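You operate a simulated robot arm through the tools that you are given. There is no shell and no other tool. Be economical: measure what you need, move in short steps, check, and stop when the job is done.

You run a simulated robot arm. Do the job below in one go: nothing can be reset, and whatever is moved stays where it is left.

JOB
Peg the angle stop at 60 and bend the blue bracket's tab up to it.
Fine: use the orange peg; clamp the bracket first; handle down and clamp open at the end.

Only the result counts: the job must be done as asked and must still hold three seconds after the hand-in. Knocking over, shifting, dropping, spilling or breaking anything else fails it.

ROBOT AND FRAMES
A 7-joint arm with a two-finger parallel gripper, fixed in place. Base frame: the origin is at the foot of the arm, x ahead of it, y to its left, z up; the work surface is at about z = 0. Units: m, degrees, N and s.
With the tool pointing down near the work surface it reaches from about 0.24 to 0.62 m from the base axis. Its first joint turns from -66.0 to 66.0 degrees. Payload 2.6 kg.
The tool frame sits at the grasp point between the pads (the TCP): z along the fingers, y along the line on which they close. The tips reach 0.03 m beyond it. The gripper opens to 0.094 m. The fingers are 0.028 m wide and 0.01 m thick; the gripper's body (0.05 by 0.096 m) begins 0.055 m behind the TCP.
Orientation is told as [roll, pitch, yaw] about the base's x, y, z axes, in that order, counted from this pose: with the fingers straight down and closing along the base's y, the tool's x points along the base's -x, its y along +y and its z along -z.

CONTROLS
- The arm moves only by the tool jog_arm. Its argument "increments" is a list of rows, each a list of 7 numbers: the turn, a rotation vector about the tool's x, y, z in degrees, then the shift along the tool's x, y, z in m, then the gripper command, from -1 (fully open) to 1 (shut), values between in proportion. In form: [[ax, ay, az, tx, ty, tz, hand], ...]. A call has 1 to 10 rows; each row shifts and turns the commanded pose from where the row before left it, along the tool's axes as they then stand. A row lasts 0.2 s, in which the tool goes at most 0.05 m and 8.6 degrees; a call with a longer step from one row to the next is refused whole, and so is a gripper value outside its range. A pose out of reach is approached as far as the arm can. The call stops where the force on the tool passes 90 N (or 10 N more than at its start, if that is more) or the arm is blocked; 0.2 s more then pass. Each finger travels about 0.072 m/s and halts on what it meets, pressing with about 25 N; the grip force reading is that of the motor and also rises with nothing between the fingers. The clock runs only during rows and for 0.2 s after the last one: add rows that do not move to give the fingers time. The reply holds the time, the measured pose of the TCP, the force on the tool along the base axes, the opening and the grip force, in the units named above and with some noise, with the torque about the TCP (base axes, N m) and any sound that the robot's microphone picked up.
- Cameras (640 x 400 px; columns grow to the right, rows downward): "scene" is fixed at [0.0112, 0.4184, 0.565]; the picture's right is [-0.93, -0.38, 0.00], its down [-0.21, 0.51, -0.83] and it looks along [0.31, -0.77, -0.55] (base axes); focal length 339 px, centre (320, 200). "wrist" rides on the gripper at [0.076, 0.014, -0.102] in the tool frame; the picture's right is [-0.18, 0.98, 0.00], its down [-0.75, -0.14, -0.64] and it looks along [-0.63, -0.12, 0.77] (tool axes); focal length 243 px, centre (320, 200). There is no depth. A picture from a camera that has moved, and an enlarged one, comes with that camera's place and axes in the base frame and with its lens.
- camera(camera): a new picture of that camera. The clock stands still meanwhile.
- enlarge(camera, box): a new picture of the part [left, top, right, bottom] of that camera's present view, enlarged. The clock stands still meanwhile.
- sign_off(): hands the job in; it is judged then, once.

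Work in short steps. Places have to be worked out from the pictures, the camera data and where the tool is seen: move nearer, look again, correct. Check each grasp and each placing, and mend what went wrong. You have 120 turns and 68 pictures in all, those below and enlarged ones among them. Open the gripper and draw the arm clear of the work before you hand the job in, unless the task says otherwise; then end with one line.

The tools are called after "Request:" by a JSON object that holds its "fn" and its "kwargs". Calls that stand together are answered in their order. jog_arm: Moves the arm, as the interface text tells. Its arguments: {"type":"object","properties":{"increments":{"type":"array","items":{"type":"array","items":{"type":"number"}}}},"required":["increments"]} The other tools are called the same way: camera (camera) takes a picture; enlarge (camera, box) takes an enlarged picture of a part of a camera's view; sign_off () hands the job in.

At the start:

```text
time_s: 0.0
tool_pos: [0.4048, 0.0504, 0.3385]
tcp_rot: [0.0, 0.0, 0.0]
wrist_force: [0.0, -0.5, 0.1]
wrist_torque: [0.01, 0.0, 0.02]
grip_width: 0.0941
grip_force: 0.0
```

scene: 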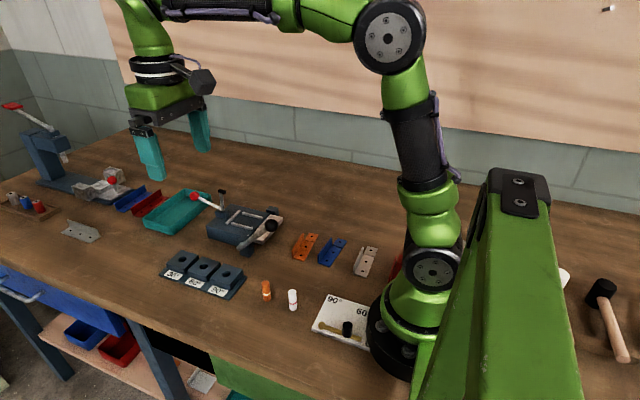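
wrist: 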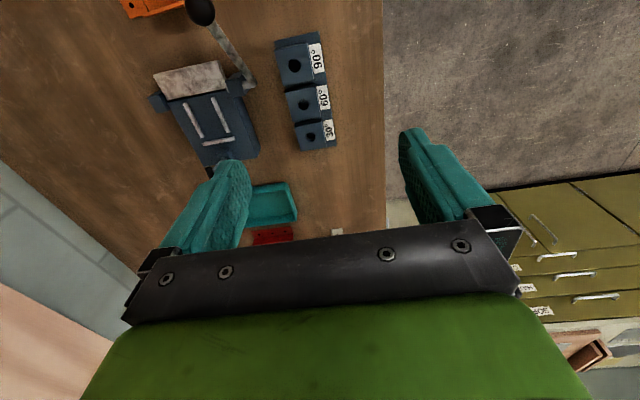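

The scene shows a small bender, brackets, a rack with 30/60/90 pockets, and pegs. I'll enlarge the work region first.

Request:
{"fn": "enlarge", "kwargs": {"camera": "scene", "box": [150, 170, 310, 270]}}

Request:
{"fn": "enlarge", "kwargs": {"camera": "scene", "box": [230, 220, 410, 360]}}

Request:
{"fn": "enlarge", "kwargs": {"camera": "wrist", "box": [100, 0, 360, 170]}}

```text
4.00 times, centred on (230, 220) of scene
camera zoom: at [0.0112, 0.4184, 0.565], right [-0.93, -0.38, 0.0], down [-0.21, 0.51, -0.83], along [0.31, -0.77, -0.55], focal length 1355 px, centre (680, 120)
```

zoom: 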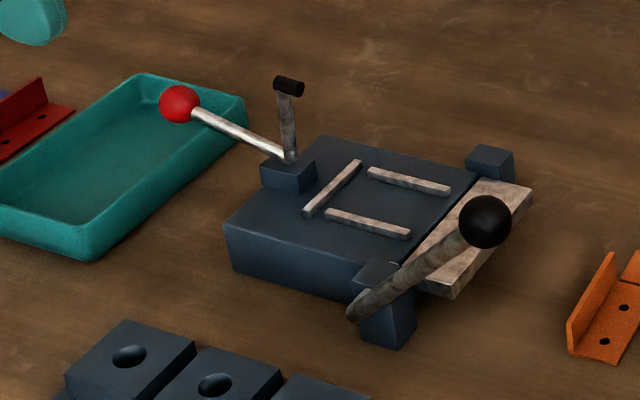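

```text
2.86 times, centred on (320, 290) of scene
camera zoom: at [0.0112, 0.4184, 0.565], right [-0.93, -0.38, 0.0], down [-0.21, 0.51, -0.83], along [0.31, -0.77, -0.55], focal length 968 px, centre (320, -57)
```

zoom: 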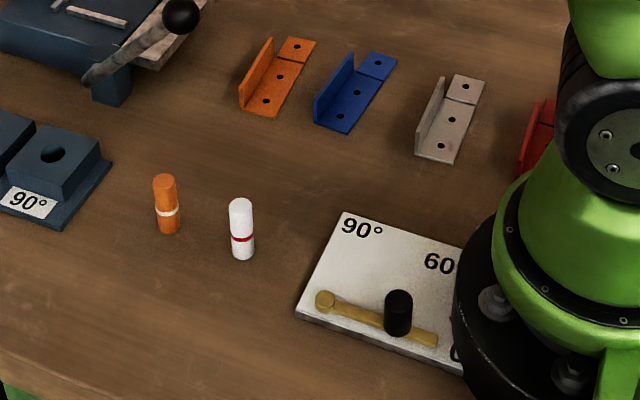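

```text
2.35 times, centred on (230, 85) of wrist
camera zoom: at [0.3271, 0.0631, 0.4414], right [0.18, 0.98, 0.0], down [0.75, -0.14, 0.64], along [0.63, -0.12, -0.77], focal length 571 px, centre (532, 471)
```

zoom: 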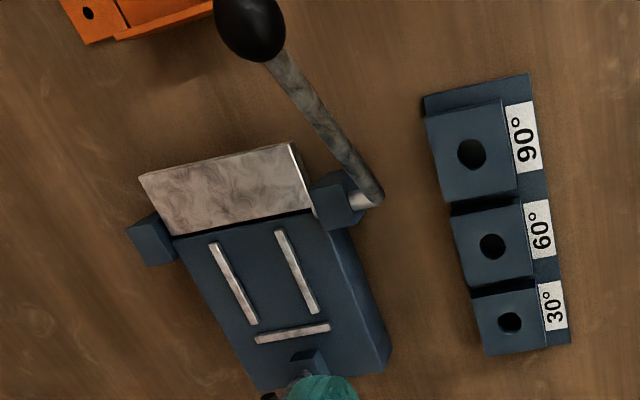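

The rack with 30/60/90 pockets is near (0.456, 0.01), the orange peg is near (0.29, 0.02), the blue bracket near (0.21, -0.17) and the bender near (0.44, -0.13). I'll move to look at the bender closely.

Request:
{"fn": "jog_arm", "kwargs": {"increments": [[0, 0, 0, 0.025, -0.04, 0, -1], [0, 0, 0, 0.025, -0.04, 0.01, -1], [0, 0, 0, 0.025, -0.04, 0.01, -1], [0, 0, 0, 0.025, -0.04, 0.01, -1], [0, 0, 0, 0, 0, 0, -1]]}}

Request:
{"fn": "camera", "kwargs": {"camera": "wrist"}}

```text
time_s: 1.2
tool_pos: [0.3023, -0.1122, 0.3098]
tcp_rot: [0.0, 0.0, 0.0]
wrist_force: [0.1, 0.2, 0.4]
wrist_torque: [-0.01, -0.01, 0.04]
grip_width: 0.0941
grip_force: 0.0
```

```text
62 pictures are left
camera wrist: at [0.2254, -0.0973, 0.4118], right [0.18, 0.98, 0.0], down [0.75, -0.14, 0.64], along [0.63, -0.12, -0.77], focal length 243 px, centre (320, 200)
```

wrist: 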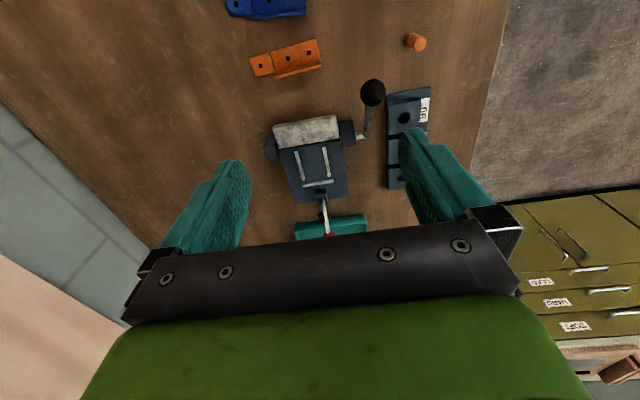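

Good overview. I'll enlarge the bender and the bracket parts.

Request:
{"fn": "enlarge", "kwargs": {"camera": "wrist", "box": [250, 75, 410, 240]}}

Request:
{"fn": "enlarge", "kwargs": {"camera": "wrist", "box": [210, 0, 440, 100]}}

Request:
{"fn": "enlarge", "kwargs": {"camera": "scene", "box": [180, 180, 300, 260]}}

```text
2.42 times, centred on (330, 158) of wrist
camera zoom: at [0.2254, -0.0973, 0.4118], right [0.18, 0.98, 0.0], down [0.75, -0.14, 0.64], along [0.63, -0.12, -0.77], focal length 588 px, centre (296, 303)
```

zoom: 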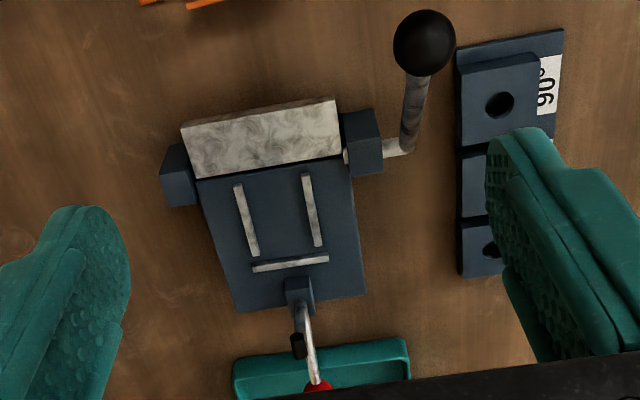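

```text
2.78 times, centred on (325, 50) of wrist
camera zoom: at [0.2254, -0.0973, 0.4118], right [0.18, 0.98, 0.0], down [0.75, -0.14, 0.64], along [0.63, -0.12, -0.77], focal length 675 px, centre (306, 617)
```

zoom: 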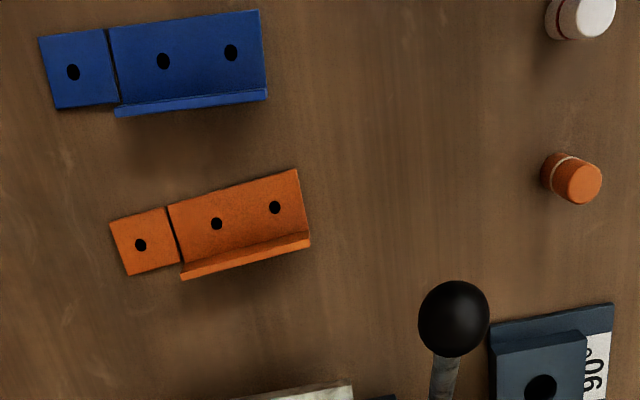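

```text
5.00 times, centred on (240, 220) of scene
camera zoom: at [0.0112, 0.4184, 0.565], right [-0.93, -0.38, 0.0], down [-0.21, 0.51, -0.83], along [0.31, -0.77, -0.55], focal length 1693 px, centre (720, 100)
```

zoom: 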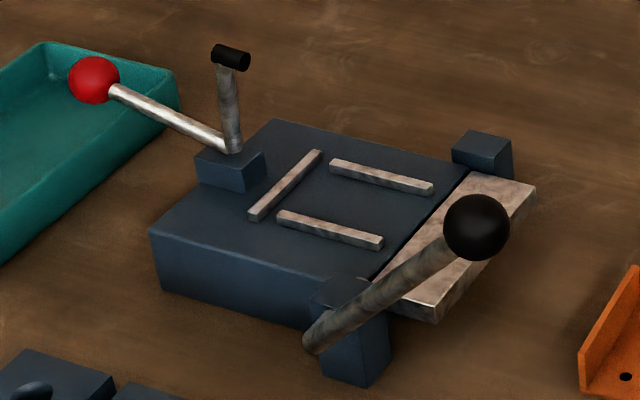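

Triangulating from both cameras: orange peg ≈ (0.292, 0.017), top z≈0.05, bed top z≈0.04, rails around y≈-0.15, bend line x≈0.408. I'll go above the orange peg and look.

Request:
{"fn": "jog_arm", "kwargs": {"increments": [[0, 0, 0, 0.005, 0.045, 0.01, -1], [0, 0, 0, 0.005, 0.045, 0.01, -1], [0, 0, 0, 0, 0.039, 0.03, -1], [0, 0, 0, 0, 0, 0.045, -1], [0, 0, 0, 0, 0, 0.045, -1], [0, 0, 0, 0, 0, 0, -1]]}}

Request:
{"fn": "camera", "kwargs": {"camera": "wrist"}}

Request:
{"fn": "enlarge", "kwargs": {"camera": "scene", "box": [150, 220, 310, 320]}}

```text
time_s: 2.6
tool_pos: [0.291, 0.0177, 0.1667]
tcp_rot: [0.0, 0.0, 0.0]
wrist_force: [0.0, -0.2, -0.1]
wrist_torque: [-0.01, 0.02, -0.01]
grip_width: 0.0939
grip_force: 0.1
```

```text
58 pictures are left
camera wrist: at [0.2139, 0.0313, 0.2683], right [0.18, 0.98, 0.0], down [0.75, -0.14, 0.64], along [0.63, -0.12, -0.77], focal length 243 px, centre (320, 200)
```

wrist: 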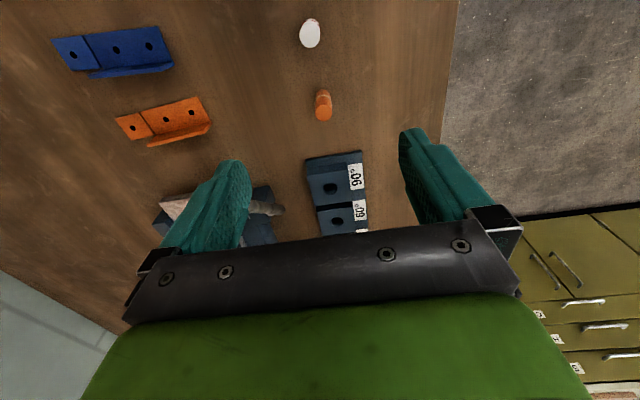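

```text
4.00 times, centred on (230, 270) of scene
camera zoom: at [0.0112, 0.4184, 0.565], right [-0.93, -0.38, 0.0], down [-0.21, 0.51, -0.83], along [0.31, -0.77, -0.55], focal length 1355 px, centre (680, -80)
```

zoom: 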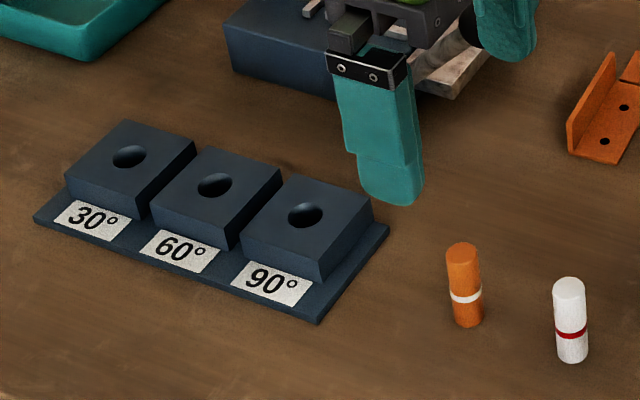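

Peg at ≈(0.291, 0.019), 60° hole at ≈(0.457, 0.009) with block top z≈0.024. Lowering onto the orange peg, gripping the upper half (tips at z≈0.025).

Request:
{"fn": "jog_arm", "kwargs": {"increments": [[0, 0, 0, 0, 0.0015, 0.04, -1], [0, 0, 0, 0, 0, 0.04, -1], [0, 0, 0, 0, 0, 0.0315, -1], [0, 0, 0, 0, 0, 0, -1], [0, 0, 0, 0, 0, 0, 1], [0, 0, 0, 0, 0, 0, 1], [0, 0, 0, 0, 0, 0, 1], [0, 0, 0, 0, 0, 0, 1], [0, 0, 0, 0, 0, 0, 1]]}}

Request:
{"fn": "enlarge", "kwargs": {"camera": "scene", "box": [200, 230, 320, 320]}}

```text
time_s: 4.6
tool_pos: [0.2921, 0.021, 0.0571]
tcp_rot: [0.1, 0.0, 0.1]
wrist_force: [0.7, 0.0, -0.2]
wrist_torque: [-0.03, -0.02, 0.01]
grip_width: 0.0143
grip_force: 24.1
```

```text
4.44 times, centred on (260, 275) of scene
camera zoom: at [0.0112, 0.4184, 0.565], right [-0.93, -0.38, 0.0], down [-0.21, 0.51, -0.83], along [0.31, -0.77, -0.55], focal length 1505 px, centre (587, -133)
```

zoom: 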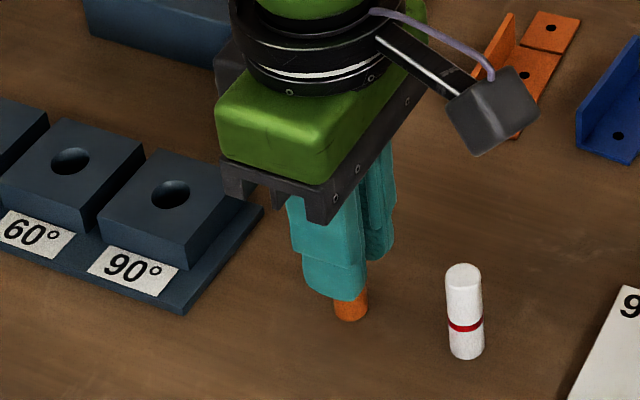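

Peg gripped (14 mm reading). Lift to z≈0.14 to clear the handle knob, then travel above the 60° hole.

Request:
{"fn": "jog_arm", "kwargs": {"increments": [[0, 0, 0, 0, 0, -0.042, 1], [0, 0, 0, 0, 0, -0.045, 1], [0, 0, 0, -0.041, -0.003, 0, 1], [0, 0, 0, -0.041, -0.003, 0, 1], [0, 0, 0, -0.041, -0.003, 0, 1], [0, 0, 0, -0.042, -0.003, 0, 1], [0, 0, 0, 0, 0, 0.03, 1], [0, 0, 0, 0, 0, 0.03, 1], [0, 0, 0, 0, 0, 0, 1]]}}

Request:
{"fn": "enlarge", "kwargs": {"camera": "scene", "box": [150, 210, 280, 310]}}

Request:
{"fn": "camera", "kwargs": {"camera": "wrist"}}

```text
time_s: 6.6
tool_pos: [0.4584, 0.0077, 0.0835]
tcp_rot: [-0.1, 0.1, 0.0]
wrist_force: [-0.6, -0.2, -0.3]
wrist_torque: [0.0, 0.03, 0.0]
grip_width: 0.0145
grip_force: 25.3
```

```text
4.00 times, centred on (215, 260) of scene
camera zoom: at [0.0112, 0.4184, 0.565], right [-0.93, -0.38, 0.0], down [-0.21, 0.51, -0.83], along [0.31, -0.77, -0.55], focal length 1355 px, centre (740, -40)
```

zoom: 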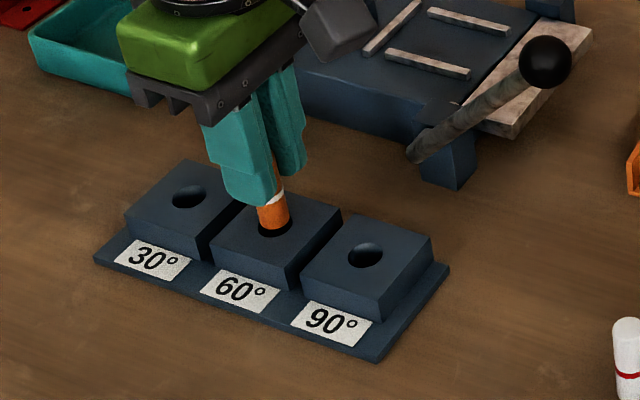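

```text
54 pictures are left
camera wrist: at [0.382, 0.0214, 0.1858], right [0.18, 0.98, 0.0], down [0.75, -0.14, 0.64], along [0.63, -0.12, -0.77], focal length 243 px, centre (320, 200)
```

wrist: 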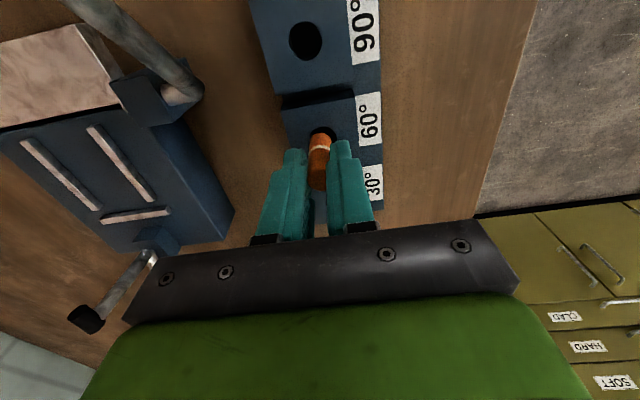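

The peg hovers just above the 60° hole. I'll zoom both views to check centring.

Request:
{"fn": "enlarge", "kwargs": {"camera": "wrist", "box": [270, 90, 390, 190]}}

Request:
{"fn": "enlarge", "kwargs": {"camera": "scene", "box": [190, 245, 250, 285]}}

```text
4.00 times, centred on (330, 140) of wrist
camera zoom: at [0.382, 0.0214, 0.1858], right [0.18, 0.98, 0.0], down [0.75, -0.14, 0.64], along [0.63, -0.12, -0.77], focal length 970 px, centre (280, 440)
```

zoom: 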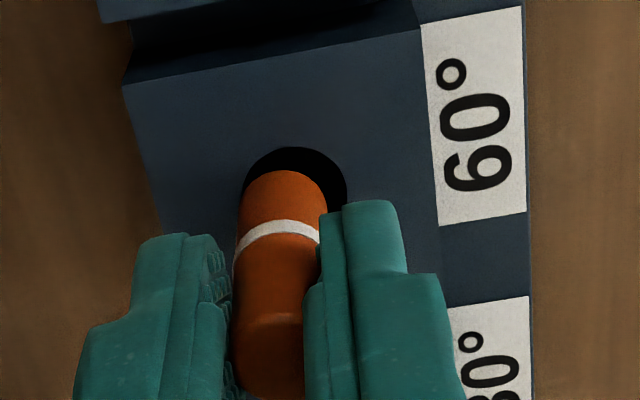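

```text
10.00 times, centred on (220, 265) of scene
camera zoom: at [0.0112, 0.4184, 0.565], right [-0.93, -0.38, 0.0], down [-0.21, 0.51, -0.83], along [0.31, -0.77, -0.55], focal length 3387 px, centre (1320, -450)
```

zoom: 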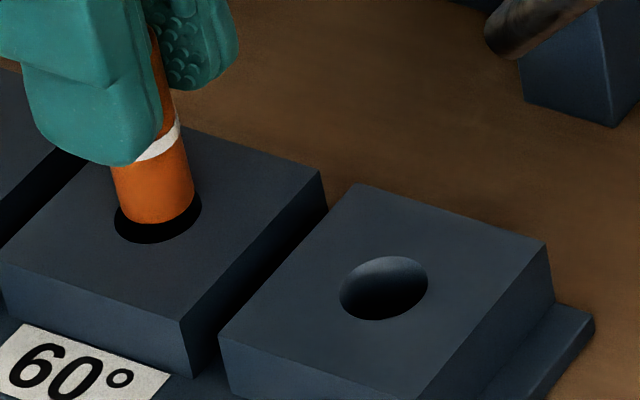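

The peg needs about +2.5 mm in y and −2 mm in x. I'll correct and lower in small steps.

Request:
{"fn": "jog_arm", "kwargs": {"increments": [[0, 0, 0, 0.002, 0.0025, 0, 1], [0, 0, 0, 0, 0, 0, 1], [0, 0, 0, 0, 0, 0.006, 1], [0, 0, 0, 0, 0, 0.006, 1]]}}

Request:
{"fn": "enlarge", "kwargs": {"camera": "scene", "box": [190, 245, 250, 285]}}

```text
time_s: 7.6
tool_pos: [0.4581, 0.0089, 0.0707]
tcp_rot: [0.0, 0.0, 0.0]
wrist_force: [0.7, -0.5, -0.2]
wrist_torque: [-0.01, -0.03, 0.02]
grip_width: 0.0143
grip_force: 24.5
```

```text
10.00 times, centred on (220, 265) of scene
camera zoom: at [0.0112, 0.4184, 0.565], right [-0.93, -0.38, 0.0], down [-0.21, 0.51, -0.83], along [0.31, -0.77, -0.55], focal length 3387 px, centre (1320, -450)
```

zoom: 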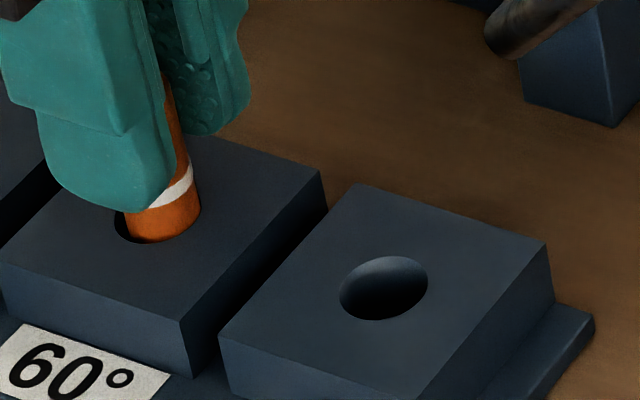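

The peg is going into the hole with no force. I'll continue until it seats.

Request:
{"fn": "jog_arm", "kwargs": {"increments": [[0, 0, 0, 0, 0, 0.005, 1], [0, 0, 0, 0, 0, 0.004, 1], [0, 0, 0, 0, 0, 0.001, 1], [0, 0, 0, 0, 0, 0, 1]]}}

```text
time_s: 8.6
tool_pos: [0.4583, 0.0105, 0.0631]
tcp_rot: [0.1, -0.3, 0.1]
wrist_force: [-1.4, -1.9, 23.0]
wrist_torque: [-0.29, 0.0, -0.05]
grip_width: 0.0144
grip_force: 24.7
```

23 N upward at peg bottom z≈0.006, which is probably the hole bottom. I'll release partly, rise and look.

Request:
{"fn": "jog_arm", "kwargs": {"increments": [[0, 0, 0, 0, 0, 0, 0.2], [0, 0, 0, 0, 0, 0, 0.0], [0, 0, 0, 0, 0, 0, 0.0], [0, 0, 0, 0, 0, -0.03, 0.0], [0, 0, 0, 0, 0, -0.04, 0.0], [0, 0, 0, 0, 0, -0.04, 0.0], [0, 0, 0, 0, 0, -0.02, 0.0]]}}

Request:
{"fn": "enlarge", "kwargs": {"camera": "scene", "box": [180, 235, 260, 295]}}

```text
time_s: 10.2
tool_pos: [0.4556, 0.01, 0.1917]
tcp_rot: [0.0, 0.1, 0.0]
wrist_force: [0.2, 0.5, 1.0]
wrist_torque: [0.0, 0.02, 0.02]
grip_width: 0.0472
grip_force: 0.0
```

```text
6.67 times, centred on (220, 265) of scene
camera zoom: at [0.0112, 0.4184, 0.565], right [-0.93, -0.38, 0.0], down [-0.21, 0.51, -0.83], along [0.31, -0.77, -0.55], focal length 2258 px, centre (987, -233)
```

zoom: 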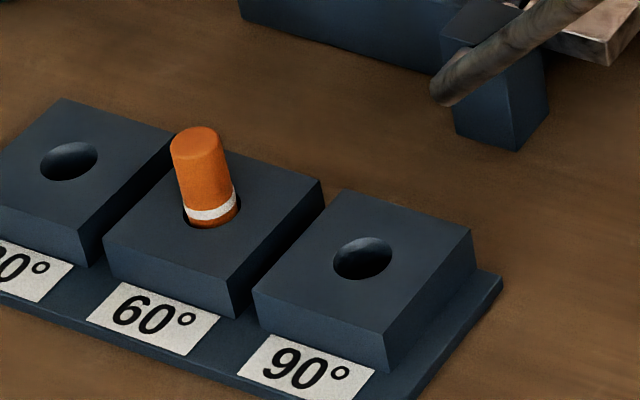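

The peg is seated in 60. Now to the blue bracket: rise, travel and yaw to about +85° for grasping its flange.

Request:
{"fn": "jog_arm", "kwargs": {"increments": [[0, 0, 0, 0, 0, -0.04, 0], [0, 0, 0, 0, 0, -0.04, 0], [0, 0, 0, 0.045, -0.02, 0, 0], [0, 0, 0, 0.045, -0.02, 0, 0], [0, 0, 0, 0.045, -0.02, 0, 0], [0, 0, 0, 0.02, -0.04, 0, 0], [0, 0, 0, 0, -0.04, 0, 0], [0, 0, 0, 0, -0.02, 0, 0]]}}

Request:
{"fn": "jog_arm", "kwargs": {"increments": [[0, 0, -8.5, 0, 0, 0, 0], [0, 0, -8.5, 0, 0, 0, 0], [0, 0, -8.5, 0, 0, 0, 0], [0, 0, -8.5, 0, 0, 0, 0], [0, 0, -8.5, 0, 0, 0, 0], [0, 0, -8.5, 0, 0, 0, 0], [0, 0, -8.5, 0, 0, 0, 0], [0, 0, -8.5, 0, 0, 0, 0], [0, 0, -8.5, 0, 0, 0, 0], [0, 0, -8.1, 0, 0, 0, 0]]}}

Request:
{"fn": "camera", "kwargs": {"camera": "wrist"}}

```text
time_s: 12.0
tool_pos: [0.3013, -0.1517, 0.2723]
tcp_rot: [0.0, 0.0, 0.0]
wrist_force: [-0.4, 0.2, -1.0]
wrist_torque: [0.0, 0.0, -0.01]
grip_width: 0.047
grip_force: 0.0
```

```text
time_s: 14.2
tool_pos: [0.3016, -0.1501, 0.2722]
tcp_rot: [-0.1, -0.1, 84.9]
wrist_force: [-0.2, -0.1, -0.1]
wrist_torque: [-0.01, 0.01, -0.01]
grip_width: 0.047
grip_force: 0.0
```

```text
49 pictures are left
camera wrist: at [0.28, -0.2247, 0.3746], right [-0.96, 0.27, 0.0], down [0.21, 0.74, 0.64], along [0.18, 0.62, -0.77], focal length 243 px, centre (320, 200)
```

wrist: 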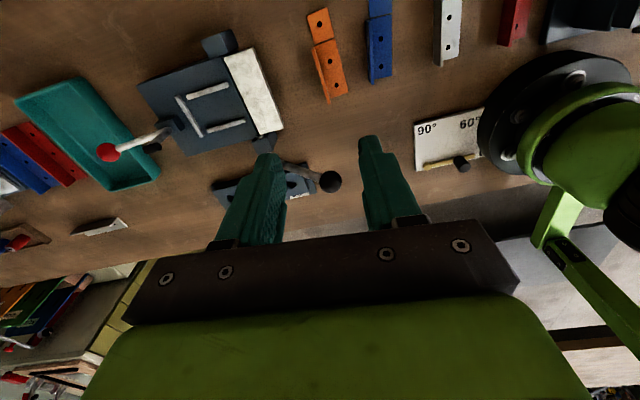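

Yaw reached. I'll zoom on the blue bracket for precise position and flange height.

Request:
{"fn": "enlarge", "kwargs": {"camera": "wrist", "box": [300, 0, 460, 110]}}

Request:
{"fn": "enlarge", "kwargs": {"camera": "scene", "box": [285, 220, 385, 290]}}

```text
3.64 times, centred on (380, 55) of wrist
camera zoom: at [0.28, -0.2247, 0.3746], right [-0.96, 0.27, 0.0], down [0.21, 0.74, 0.64], along [0.18, 0.62, -0.77], focal length 882 px, centre (102, 727)
```

zoom: 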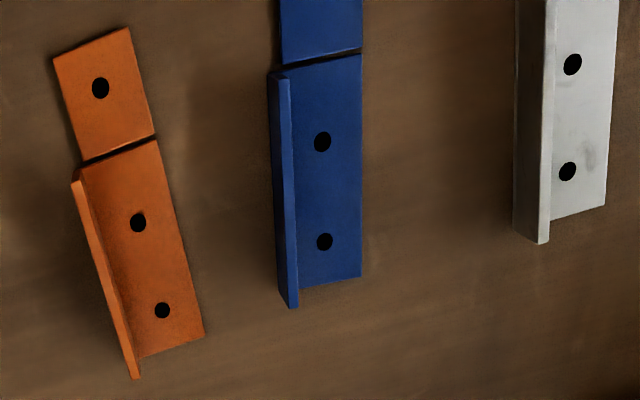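

```text
5.71 times, centred on (335, 255) of scene
camera zoom: at [0.0112, 0.4184, 0.565], right [-0.93, -0.38, 0.0], down [-0.21, 0.51, -0.83], along [0.31, -0.77, -0.55], focal length 1935 px, centre (234, -114)
```

zoom: 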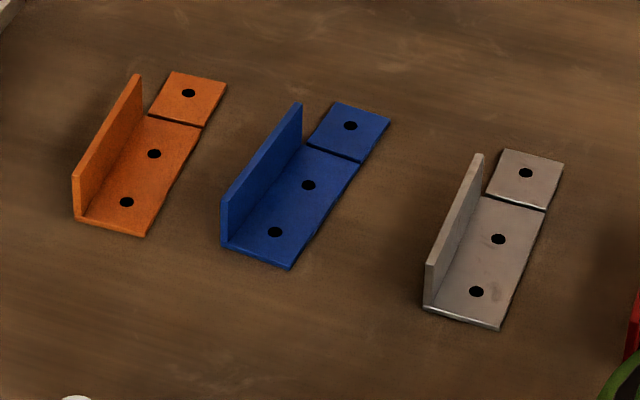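

Flange is ~21 mm high, centre ≈(0.232, -0.156), axis tilt ~6°. Narrow the gripper to ~28 mm, move over it and descend to z≈0.09 to check.

Request:
{"fn": "jog_arm", "kwargs": {"increments": [[0, 0, 0.7, 0.006, 0.035, 0, 0.4], [0, 0, 0, 0.0062, 0.0338, 0, 0.4], [0, 0, 0, 0, 0, 0.045, 0.4], [0, 0, 0, 0, 0, 0.045, 0.4], [0, 0, 0, 0, 0, 0.045, 0.4], [0, 0, 0, 0, 0, 0.045, 0.4], [0, 0, 0, 0, 0, 0, 0.4]]}}

Request:
{"fn": "camera", "kwargs": {"camera": "wrist"}}

Request:
{"fn": "enlarge", "kwargs": {"camera": "scene", "box": [275, 200, 395, 290]}}

```text
time_s: 15.8
tool_pos: [0.2308, -0.157, 0.0917]
tcp_rot: [-0.1, 0.0, 83.9]
wrist_force: [-0.5, -0.4, -0.7]
wrist_torque: [-0.01, -0.01, 0.01]
grip_width: 0.0281
grip_force: 0.0
```

```text
46 pictures are left
camera wrist: at [0.208, -0.2319, 0.194], right [-0.96, 0.29, 0.0], down [0.22, 0.73, 0.64], along [0.18, 0.61, -0.77], focal length 243 px, centre (320, 200)
```

wrist: 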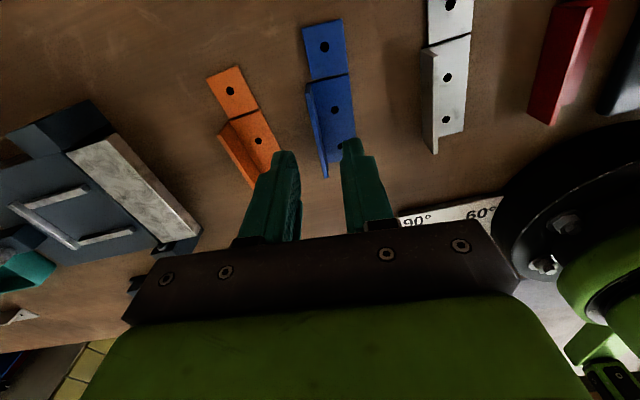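

```text
4.44 times, centred on (335, 245) of scene
camera zoom: at [0.0112, 0.4184, 0.565], right [-0.93, -0.38, 0.0], down [-0.21, 0.51, -0.83], along [0.31, -0.77, -0.55], focal length 1505 px, centre (253, 0)
```

zoom: 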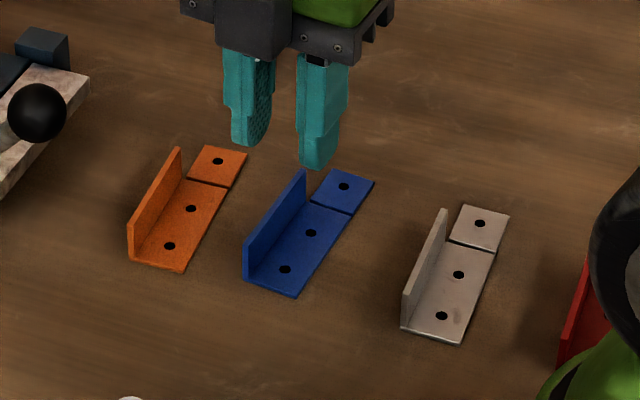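

I'll zoom the wrist view to refine the flange's line relative to the fingers.

Request:
{"fn": "enlarge", "kwargs": {"camera": "wrist", "box": [265, 60, 385, 190]}}

```text
3.08 times, centred on (325, 125) of wrist
camera zoom: at [0.208, -0.2319, 0.194], right [-0.96, 0.29, 0.0], down [0.22, 0.73, 0.64], along [0.18, 0.61, -0.77], focal length 746 px, centre (305, 431)
```

zoom: 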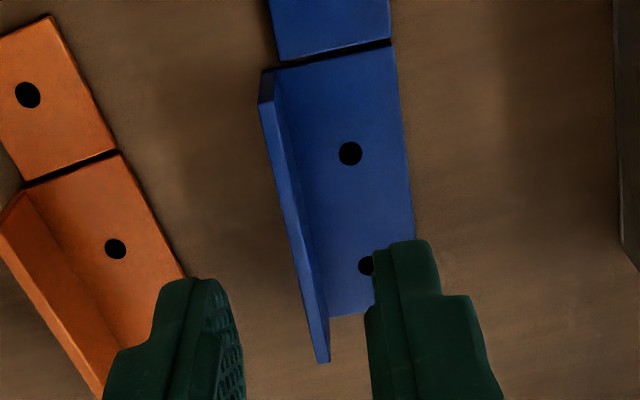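

Flange centre ≈(0.234, -0.153), tilt ≈5.3°. Small correction, descend to TCP z≈0.036 and close.

Request:
{"fn": "jog_arm", "kwargs": {"increments": [[0, 0, -0.7, -0.0033, -0.0027, 0, 0.4], [0, 0, 0, 0, 0, 0.03, 0.4], [0, 0, 0, 0, 0, 0.0255, 0.4], [0, 0, 0, 0, 0, 0, 0.4]]}}

Request:
{"fn": "enlarge", "kwargs": {"camera": "scene", "box": [275, 200, 395, 290]}}

```text
time_s: 16.8
tool_pos: [0.2361, -0.1525, 0.0394]
tcp_rot: [0.0, 0.0, 84.6]
wrist_force: [-0.3, -0.5, 0.8]
wrist_torque: [-0.01, 0.0, 0.01]
grip_width: 0.0281
grip_force: 0.0
```

```text
4.44 times, centred on (335, 245) of scene
camera zoom: at [0.0112, 0.4184, 0.565], right [-0.93, -0.38, 0.0], down [-0.21, 0.51, -0.83], along [0.31, -0.77, -0.55], focal length 1505 px, centre (253, 0)
```

zoom: 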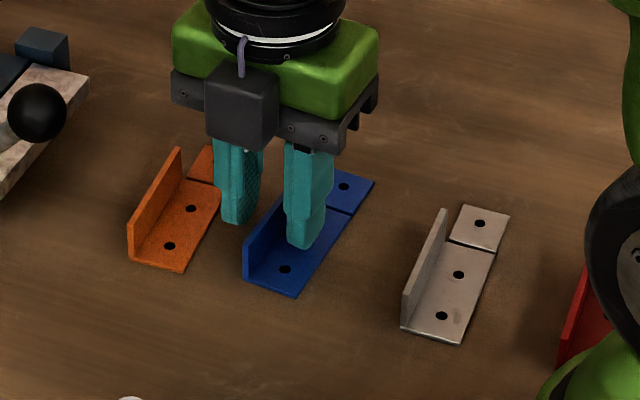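

The fingers straddle the flange. Close, then lift slightly.

Request:
{"fn": "jog_arm", "kwargs": {"increments": [[0, 0, 0, 0, 0, 0.001, 0.4], [0, 0, 0, 0, 0, 0, 1], [0, 0, 0, 0, 0, 0, 1], [0, 0, 0, 0, 0, 0, 1], [0, 0, 0, 0, 0, 0, 1]]}}

Request:
{"fn": "jog_arm", "kwargs": {"increments": [[0, 0, 0, 0, 0, -0.02, 1], [0, 0, 0, 0, 0, -0.04, 1], [0, 0, 0, 0, 0, -0.04, 1], [0, 0, 0, 0, 0, 0, 1]]}}

Request:
{"fn": "enlarge", "kwargs": {"camera": "scene", "box": [275, 170, 395, 270]}}

Request:
{"fn": "camera", "kwargs": {"camera": "wrist"}}

```text
time_s: 18.0
tool_pos: [0.2355, -0.1539, 0.0366]
tcp_rot: [0.0, -0.1, 84.6]
wrist_force: [0.1, 0.4, 0.0]
wrist_torque: [-0.01, -0.01, -0.02]
grip_width: 0.0027
grip_force: 25.0
```

```text
time_s: 19.0
tool_pos: [0.2363, -0.1529, 0.1383]
tcp_rot: [0.1, 0.0, 84.6]
wrist_force: [0.2, 0.2, -0.9]
wrist_torque: [-0.01, 0.0, -0.03]
grip_width: 0.003
grip_force: 25.2
```

```text
4.00 times, centred on (335, 220) of scene
camera zoom: at [0.0111, 0.4184, 0.565], right [-0.93, -0.38, 0.0], down [-0.21, 0.51, -0.83], along [0.31, -0.77, -0.55], focal length 1355 px, centre (260, 120)
```

zoom: 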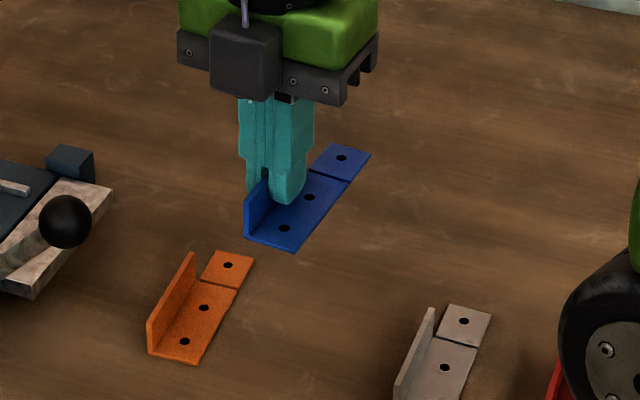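

```text
41 pictures are left
camera wrist: at [0.2152, -0.2279, 0.24], right [-0.96, 0.28, 0.0], down [0.21, 0.74, 0.64], along [0.18, 0.62, -0.77], focal length 243 px, centre (320, 200)
```

wrist: 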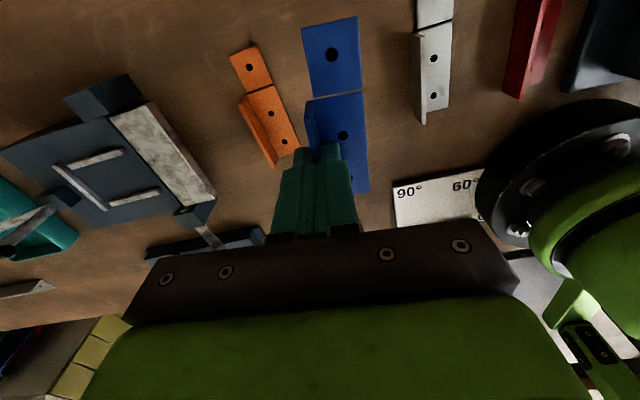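

Bracket held level. Raise above the bender's knob height and rotate back to the bender's orientation (yaw ≈ -1.3°).

Request:
{"fn": "jog_arm", "kwargs": {"increments": [[0, 0, 0, 0, 0, -0.045, 1], [0, 0, 0, 0, 0, -0.045, 1], [0, 0, 0, -0.03, -0.03, 0, 1], [0, 0, 0, 0, -0.04, 0, 1], [0, 0, 0, 0, -0.04, 0, 1], [0, 0, 0, 0, 0, 0, 1]]}}

Request:
{"fn": "jog_arm", "kwargs": {"increments": [[0, 0, 8.58, 0, 0, 0, 1], [0, 0, 8.58, 0, 0, 0, 1], [0, 0, 8.58, 0, 0, 0, 1], [0, 0, 8.58, 0, 0, 0, 1], [0, 0, 8.58, 0, 0, 0, 1], [0, 0, 8.58, 0, 0, 0, 1], [0, 0, 8.58, 0, 0, 0, 1], [0, 0, 8.58, 0, 0, 0, 1], [0, 0, 8.58, 0, 0, 0, 1], [0, 0, 8.58, 0, 0, 0, 1]]}}

Request:
{"fn": "camera", "kwargs": {"camera": "wrist"}}

```text
time_s: 20.4
tool_pos: [0.3458, -0.134, 0.227]
tcp_rot: [0.0, 0.1, 84.5]
wrist_force: [1.8, 0.9, 0.1]
wrist_torque: [0.0, 0.01, 0.0]
grip_width: 0.0028
grip_force: 25.1
```

```text
time_s: 22.6
tool_pos: [0.3486, -0.132, 0.2259]
tcp_rot: [0.0, 0.1, -1.4]
wrist_force: [0.2, -0.1, -1.1]
wrist_torque: [-0.01, -0.04, 0.0]
grip_width: 0.0031
grip_force: 24.8
```

```text
40 pictures are left
camera wrist: at [0.271, -0.1161, 0.3279], right [0.21, 0.98, 0.0], down [0.75, -0.16, 0.64], along [0.63, -0.13, -0.77], focal length 243 px, centre (320, 200)
```

wrist: 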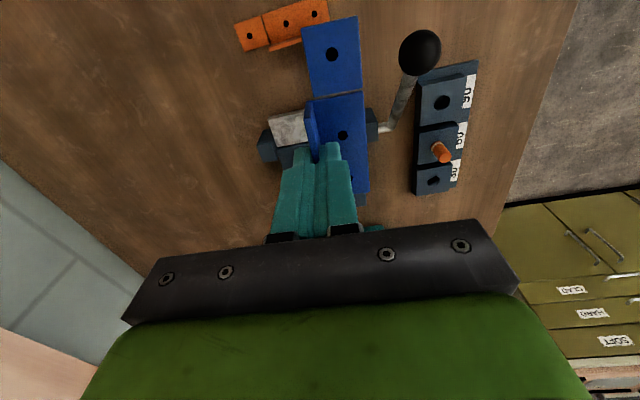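

I'll zoom on the held bracket to measure its offset from the TCP.

Request:
{"fn": "enlarge", "kwargs": {"camera": "wrist", "box": [280, 10, 400, 210]}}

```text
2.00 times, centred on (340, 110) of wrist
camera zoom: at [0.271, -0.1161, 0.3279], right [0.21, 0.98, 0.0], down [0.75, -0.16, 0.64], along [0.63, -0.13, -0.77], focal length 485 px, centre (280, 380)
```

zoom: 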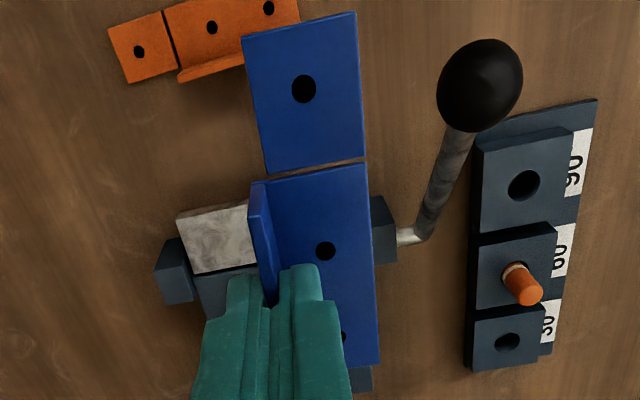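

In the tool frame: groove at −35 mm, end at +35 mm, plate from 0 to +29.5 mm in y. Moving above the seat: TCP (0.447, −0.1625), hovering ~20 mm above.

Request:
{"fn": "jog_arm", "kwargs": {"increments": [[0, 0, 0, -0.045, -0.014, 0, 1], [0, 0, 0, -0.045, -0.0141, 0.02, 1], [0, 0, 0, -0.0091, 0, 0.035, 1], [0, 0, 0, 0, 0, 0.04, 1], [0, 0, 0, 0, 0, 0.03, 1], [0, 0, 0, 0, 0, 0, 1]]}}

Request:
{"fn": "camera", "kwargs": {"camera": "wrist"}}

Request:
{"fn": "enlarge", "kwargs": {"camera": "scene", "box": [190, 180, 300, 260]}}

```text
refused: row 2 steps farther than a row can; nothing moved
```

```text
38 pictures are left
camera wrist: at [0.271, -0.1161, 0.3279], right [0.21, 0.98, 0.0], down [0.75, -0.16, 0.64], along [0.63, -0.13, -0.77], focal length 243 px, centre (320, 200)
```

wrist: 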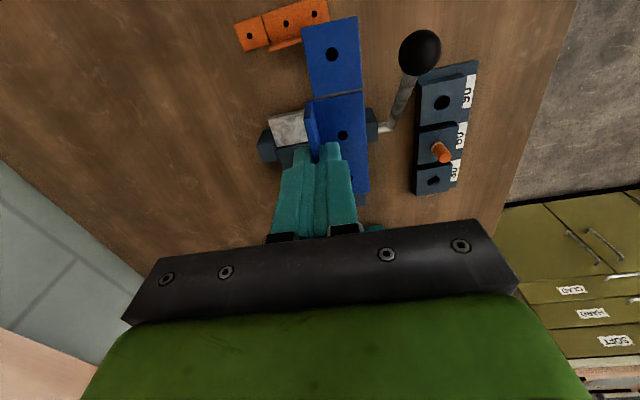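

```text
5.00 times, centred on (245, 220) of scene
camera zoom: at [0.0112, 0.4184, 0.565], right [-0.93, -0.38, 0.0], down [-0.21, 0.51, -0.83], along [0.31, -0.77, -0.55], focal length 1693 px, centre (695, 100)
```

zoom: 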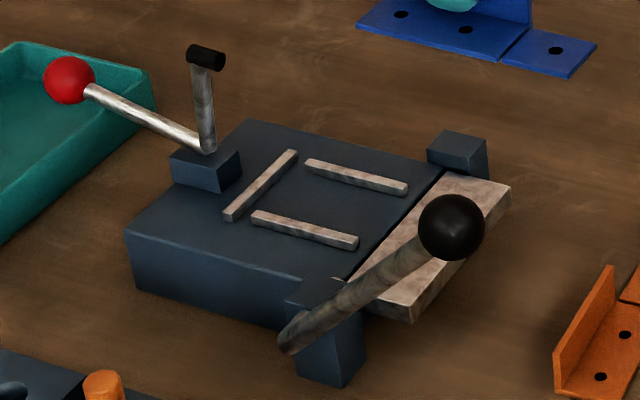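

Step too long; split it. Refined estimates: hinge x≈0.407, end-rail inner face ≈0.481, bender yaw ≈ −0.5°. Hover at TCP (0.4445, −0.1625).

Request:
{"fn": "jog_arm", "kwargs": {"increments": [[0, 0, -0.9, -0.04, -0.0141, 0, 1], [0, 0, 0, -0.04, -0.0141, 0, 1], [0, 0, 0, -0.0166, 0, 0.03, 1], [0, 0, 0, 0, 0, 0.04, 1], [0, 0, 0, 0, 0, 0.04, 1], [0, 0, 0, 0, 0, 0.018, 1], [0, 0, 0, 0, 0, 0, 1]]}}

Request:
{"fn": "camera", "kwargs": {"camera": "wrist"}}

Request:
{"fn": "enlarge", "kwargs": {"camera": "scene", "box": [190, 180, 300, 260]}}

```text
time_s: 24.2
tool_pos: [0.4446, -0.1621, 0.0966]
tcp_rot: [-0.1, 0.0, -0.4]
wrist_force: [-0.1, -1.1, -0.3]
wrist_torque: [0.0, 0.0, -0.02]
grip_width: 0.003
grip_force: 24.8
```

```text
36 pictures are left
camera wrist: at [0.3676, -0.1466, 0.1994], right [0.19, 0.98, 0.0], down [0.75, -0.15, 0.64], along [0.63, -0.12, -0.77], focal length 243 px, centre (320, 200)
```

wrist: 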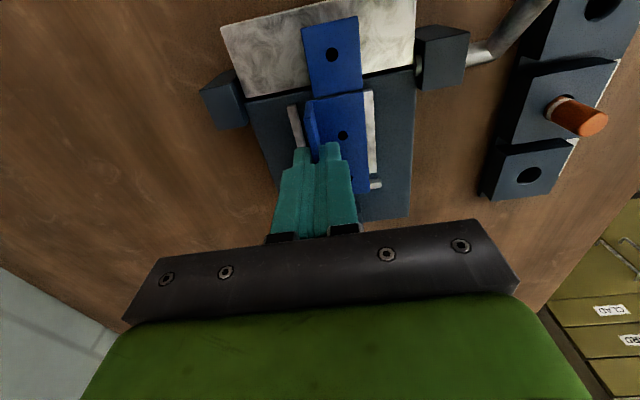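

```text
5.00 times, centred on (245, 220) of scene
camera zoom: at [0.0112, 0.4184, 0.565], right [-0.93, -0.38, 0.0], down [-0.21, 0.51, -0.83], along [0.31, -0.77, -0.55], focal length 1693 px, centre (695, 100)
```

zoom: 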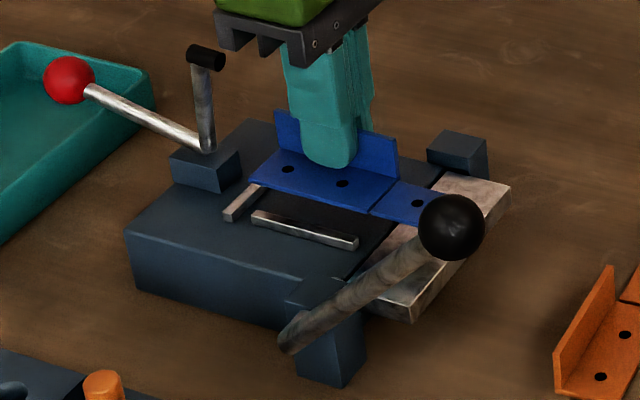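

Good alignment overall. I'll zoom the wrist view for rail clearances.

Request:
{"fn": "enlarge", "kwargs": {"camera": "wrist", "box": [240, 60, 430, 210]}}

```text
2.67 times, centred on (335, 135) of wrist
camera zoom: at [0.3676, -0.1466, 0.1994], right [0.19, 0.98, 0.0], down [0.75, -0.15, 0.64], along [0.63, -0.12, -0.77], focal length 647 px, centre (280, 373)
```

zoom: 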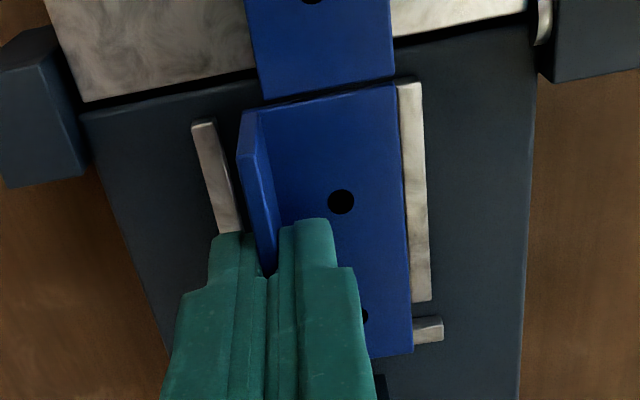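

Rails' inner faces ≈ −0.1716/−0.1285, hinge ≈0.409: bracket is aligned. Lower toward the bed in small steps.

Request:
{"fn": "jog_arm", "kwargs": {"increments": [[0, 0, 0, 0, 0, 0.01, 1], [0, 0, 0, 0, 0, 0.006, 1], [0, 0, 0, 0, 0, 0.002, 1], [0, 0, 0, 0, 0, 0, 1]]}}

```text
time_s: 25.2
tool_pos: [0.4426, -0.1614, 0.0794]
tcp_rot: [0.0, 0.0, -0.4]
wrist_force: [0.8, -0.3, -0.7]
wrist_torque: [-0.02, 0.0, 0.02]
grip_width: 0.0028
grip_force: 24.8
```

Request:
{"fn": "jog_arm", "kwargs": {"increments": [[0, 0, 0, 0, 0, 0.001, 1], [0, 0, 0, 0, 0, 0.001, 1], [0, 0, 0, 0, 0, 0.001, 1], [0, 0, 0, 0, 0, 0, 1]]}}

Request:
{"fn": "enlarge", "kwargs": {"camera": "scene", "box": [190, 180, 300, 260]}}

```text
time_s: 26.2
tool_pos: [0.4424, -0.162, 0.0775]
tcp_rot: [0.1, -0.2, -0.3]
wrist_force: [-3.4, 3.1, 21.0]
wrist_torque: [0.22, 0.46, -0.03]
grip_width: 0.0031
grip_force: 25.0
```

```text
5.00 times, centred on (245, 220) of scene
camera zoom: at [0.011, 0.4185, 0.565], right [-0.93, -0.38, 0.0], down [-0.21, 0.51, -0.83], along [0.31, -0.77, -0.55], focal length 1693 px, centre (695, 100)
```

zoom: 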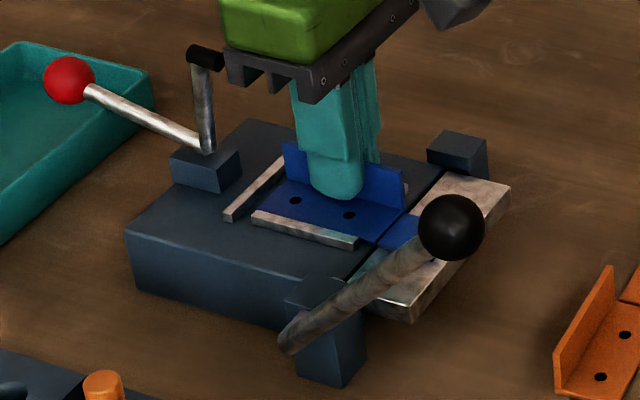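

Contact at 21 N on the bed. Release with a small opening and rise straight up.

Request:
{"fn": "jog_arm", "kwargs": {"increments": [[0, 0, 0, 0, 0, -0.001, 0.6], [0, 0, 0, 0, 0, 0, 0.6], [0, 0, 0, 0, 0, -0.02, 0.6], [0, 0, 0, 0, 0, -0.04, 0.6], [0, 0, 0, 0, 0, -0.04, 0.6], [0, 0, 0, 0.03, 0, -0.03, 0.6], [0, 0, 0, 0.045, 0, 0, 0.6], [0, 0, 0, 0, 0, 0, 0.6]]}}

Request:
{"fn": "enlarge", "kwargs": {"camera": "wrist", "box": [230, 60, 430, 240]}}

Request:
{"fn": "enlarge", "kwargs": {"camera": "scene", "box": [190, 180, 300, 260]}}

```text
time_s: 28.0
tool_pos: [0.3689, -0.1614, 0.2096]
tcp_rot: [0.0, 0.0, -0.2]
wrist_force: [-0.3, 0.1, -0.1]
wrist_torque: [0.03, -0.02, 0.0]
grip_width: 0.0185
grip_force: 0.0
```

```text
2.22 times, centred on (330, 150) of wrist
camera zoom: at [0.292, -0.1463, 0.3125], right [0.19, 0.98, 0.0], down [0.75, -0.15, 0.64], along [0.63, -0.12, -0.77], focal length 539 px, centre (298, 311)
```

zoom: 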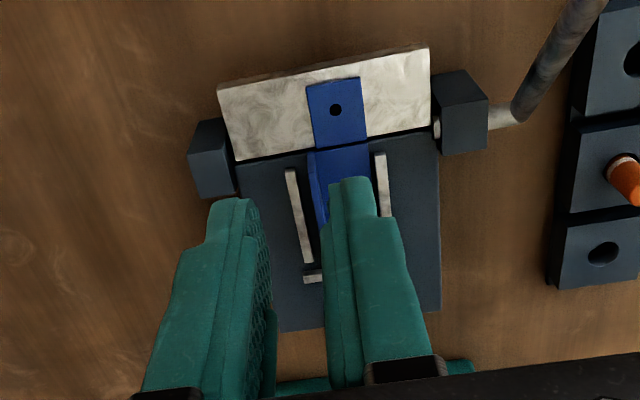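

```text
5.00 times, centred on (245, 220) of scene
camera zoom: at [0.0111, 0.4184, 0.565], right [-0.93, -0.38, 0.0], down [-0.21, 0.51, -0.83], along [0.31, -0.77, -0.55], focal length 1693 px, centre (695, 100)
```

zoom: 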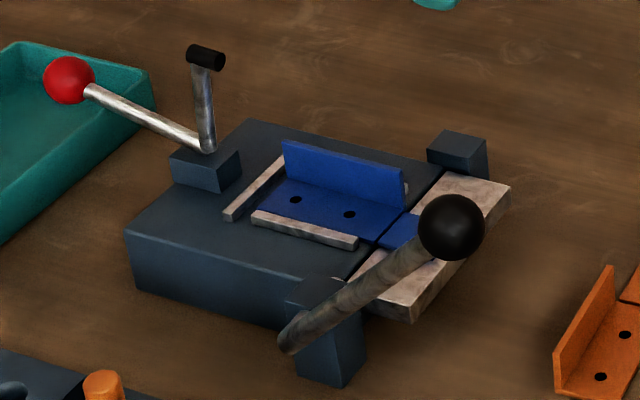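

Bracket sits well with its groove at the hinge line. Next: the clamp. Move so the wrist camera sees the red knob.

Request:
{"fn": "jog_arm", "kwargs": {"increments": [[0, 0, 0, -0.04, 0.004, -0.003, 0], [0, 0, 0, -0.04, 0.004, -0.003, -0.5], [0, 0, 0, -0.04, 0.004, -0.003, -0.5], [0, 0, 0, 0, 0, 0, -0.5]]}}

Request:
{"fn": "camera", "kwargs": {"camera": "wrist"}}

```text
time_s: 29.0
tool_pos: [0.4882, -0.1512, 0.2195]
tcp_rot: [0.0, 0.0, -0.4]
wrist_force: [-0.5, -0.3, -0.7]
wrist_torque: [0.04, 0.0, -0.01]
grip_width: 0.0707
grip_force: 0.1
```

```text
30 pictures are left
camera wrist: at [0.4116, -0.137, 0.3228], right [0.19, 0.98, 0.0], down [0.75, -0.14, 0.64], along [0.63, -0.12, -0.77], focal length 243 px, centre (320, 200)
```

wrist: 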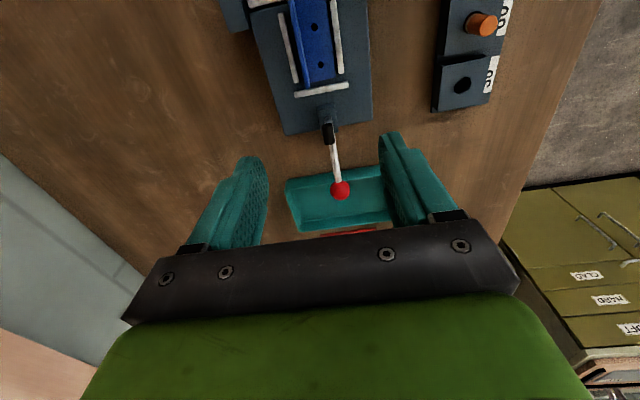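

Knob triangulated at (0.593, −0.1475, 0.0855); pivot ≈(0.512, 0.061). Go above the knob and descend around it.

Request:
{"fn": "jog_arm", "kwargs": {"increments": [[0, 0, 0, -0.045, 0.002, 0, -0.5], [0, 0, 0, -0.045, 0.002, 0, -0.5], [0, 0, 0, -0.015, 0, 0.02, -0.5], [0, 0, 0, 0, 0, 0.04, -0.3], [0, 0, 0, 0, 0, 0.04, -0.3], [0, 0, 0, 0, 0, 0.034, -0.3], [0, 0, 0, 0, 0, 0, -0.3]]}}

Request:
{"fn": "enlarge", "kwargs": {"camera": "scene", "box": [140, 140, 270, 240]}}

Request:
{"fn": "camera", "kwargs": {"camera": "wrist"}}

```text
time_s: 30.6
tool_pos: [0.5812, -0.1434, 0.0821]
tcp_rot: [0.0, -0.1, -0.3]
wrist_force: [-0.1, -0.2, -0.7]
wrist_torque: [-0.01, 0.0, 0.01]
grip_width: 0.0612
grip_force: 0.0
out of reach, approached as far as the arm can: row 2, 3
```

```text
4.00 times, centred on (205, 190) of scene
camera zoom: at [0.0112, 0.4184, 0.565], right [-0.93, -0.38, 0.0], down [-0.21, 0.51, -0.83], along [0.31, -0.77, -0.55], focal length 1355 px, centre (780, 240)
```

zoom: 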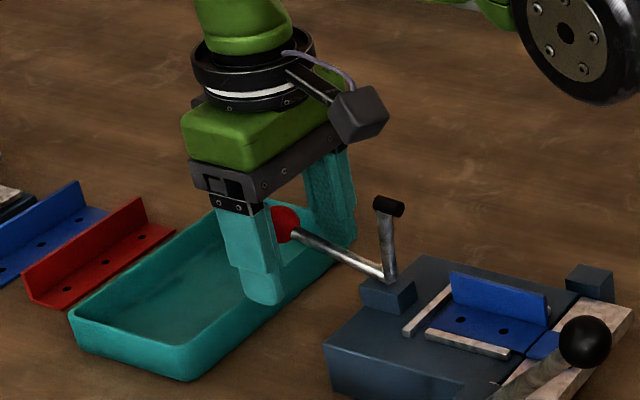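

```text
28 pictures are left
camera wrist: at [0.5053, -0.1287, 0.1844], right [0.19, 0.98, 0.0], down [0.75, -0.15, 0.64], along [0.63, -0.12, -0.77], focal length 243 px, centre (320, 200)
```

wrist: 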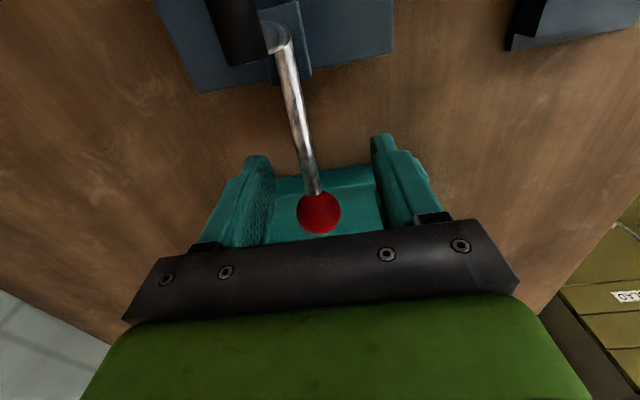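

Knob at ≈(0.594, −0.1466); TCP fell 12 mm short. Shift forward and close on it.

Request:
{"fn": "jog_arm", "kwargs": {"increments": [[0, 0, 0, -0.012, -0.003, -0.003, -0.3], [0, 0, 0, 0, 0, 0, -0.3], [0, 0, 0, 0, 0, 0, 1], [0, 0, 0, 0, 0, 0, 1], [0, 0, 0, 0, 0, 0, 1], [0, 0, 0, 0, 0, 0, 1]]}}

```text
time_s: 32.0
tool_pos: [0.5918, -0.1469, 0.0846]
tcp_rot: [-0.3, 0.0, -0.3]
wrist_force: [5.4, -10.7, -3.1]
wrist_torque: [-0.04, -0.29, -0.1]
grip_width: 0.0264
grip_force: 45.5
```

Knob gripped (26 mm). Swing up along the arc by 20° and check the forces.

Request:
{"fn": "jog_arm", "kwargs": {"increments": [[0, 0, 0, 0.0055, 0, -0.0136, 1], [0, 0, 0, 0.0078, 0, -0.0126, 1], [0, 0, 0, 0, 0, 0, 1]]}}

```text
time_s: 32.8
tool_pos: [0.58, -0.1458, 0.1128]
tcp_rot: [-0.5, -0.5, -0.1]
wrist_force: [22.4, -17.7, 6.4]
wrist_torque: [-0.13, -0.65, -0.08]
grip_width: 0.0254
grip_force: 45.4
```

Moderate forces (outward x, −y): nudge accordingly and continue another 20°.

Request:
{"fn": "jog_arm", "kwargs": {"increments": [[0, 0, 0, 0.0075, -0.002, -0.011, 1], [0, 0, 0, 0.0112, 0, -0.0093, 1], [0, 0, 0, 0, 0, 0, 1]]}}

Request:
{"fn": "enlarge", "kwargs": {"camera": "scene", "box": [150, 140, 290, 250]}}

```text
time_s: 33.6
tool_pos: [0.5589, -0.1467, 0.13]
tcp_rot: [0.0, 0.1, -0.4]
wrist_force: [2.0, -12.8, 2.3]
wrist_torque: [-0.12, -0.04, -0.17]
grip_width: 0.0223
grip_force: 44.6
```

```text
3.64 times, centred on (220, 195) of scene
camera zoom: at [0.0111, 0.4184, 0.565], right [-0.93, -0.38, 0.0], down [-0.21, 0.51, -0.83], along [0.31, -0.77, -0.55], focal length 1232 px, centre (684, 218)
```

zoom: 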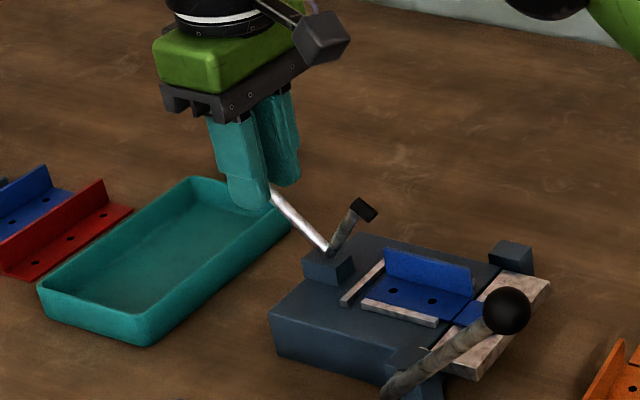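

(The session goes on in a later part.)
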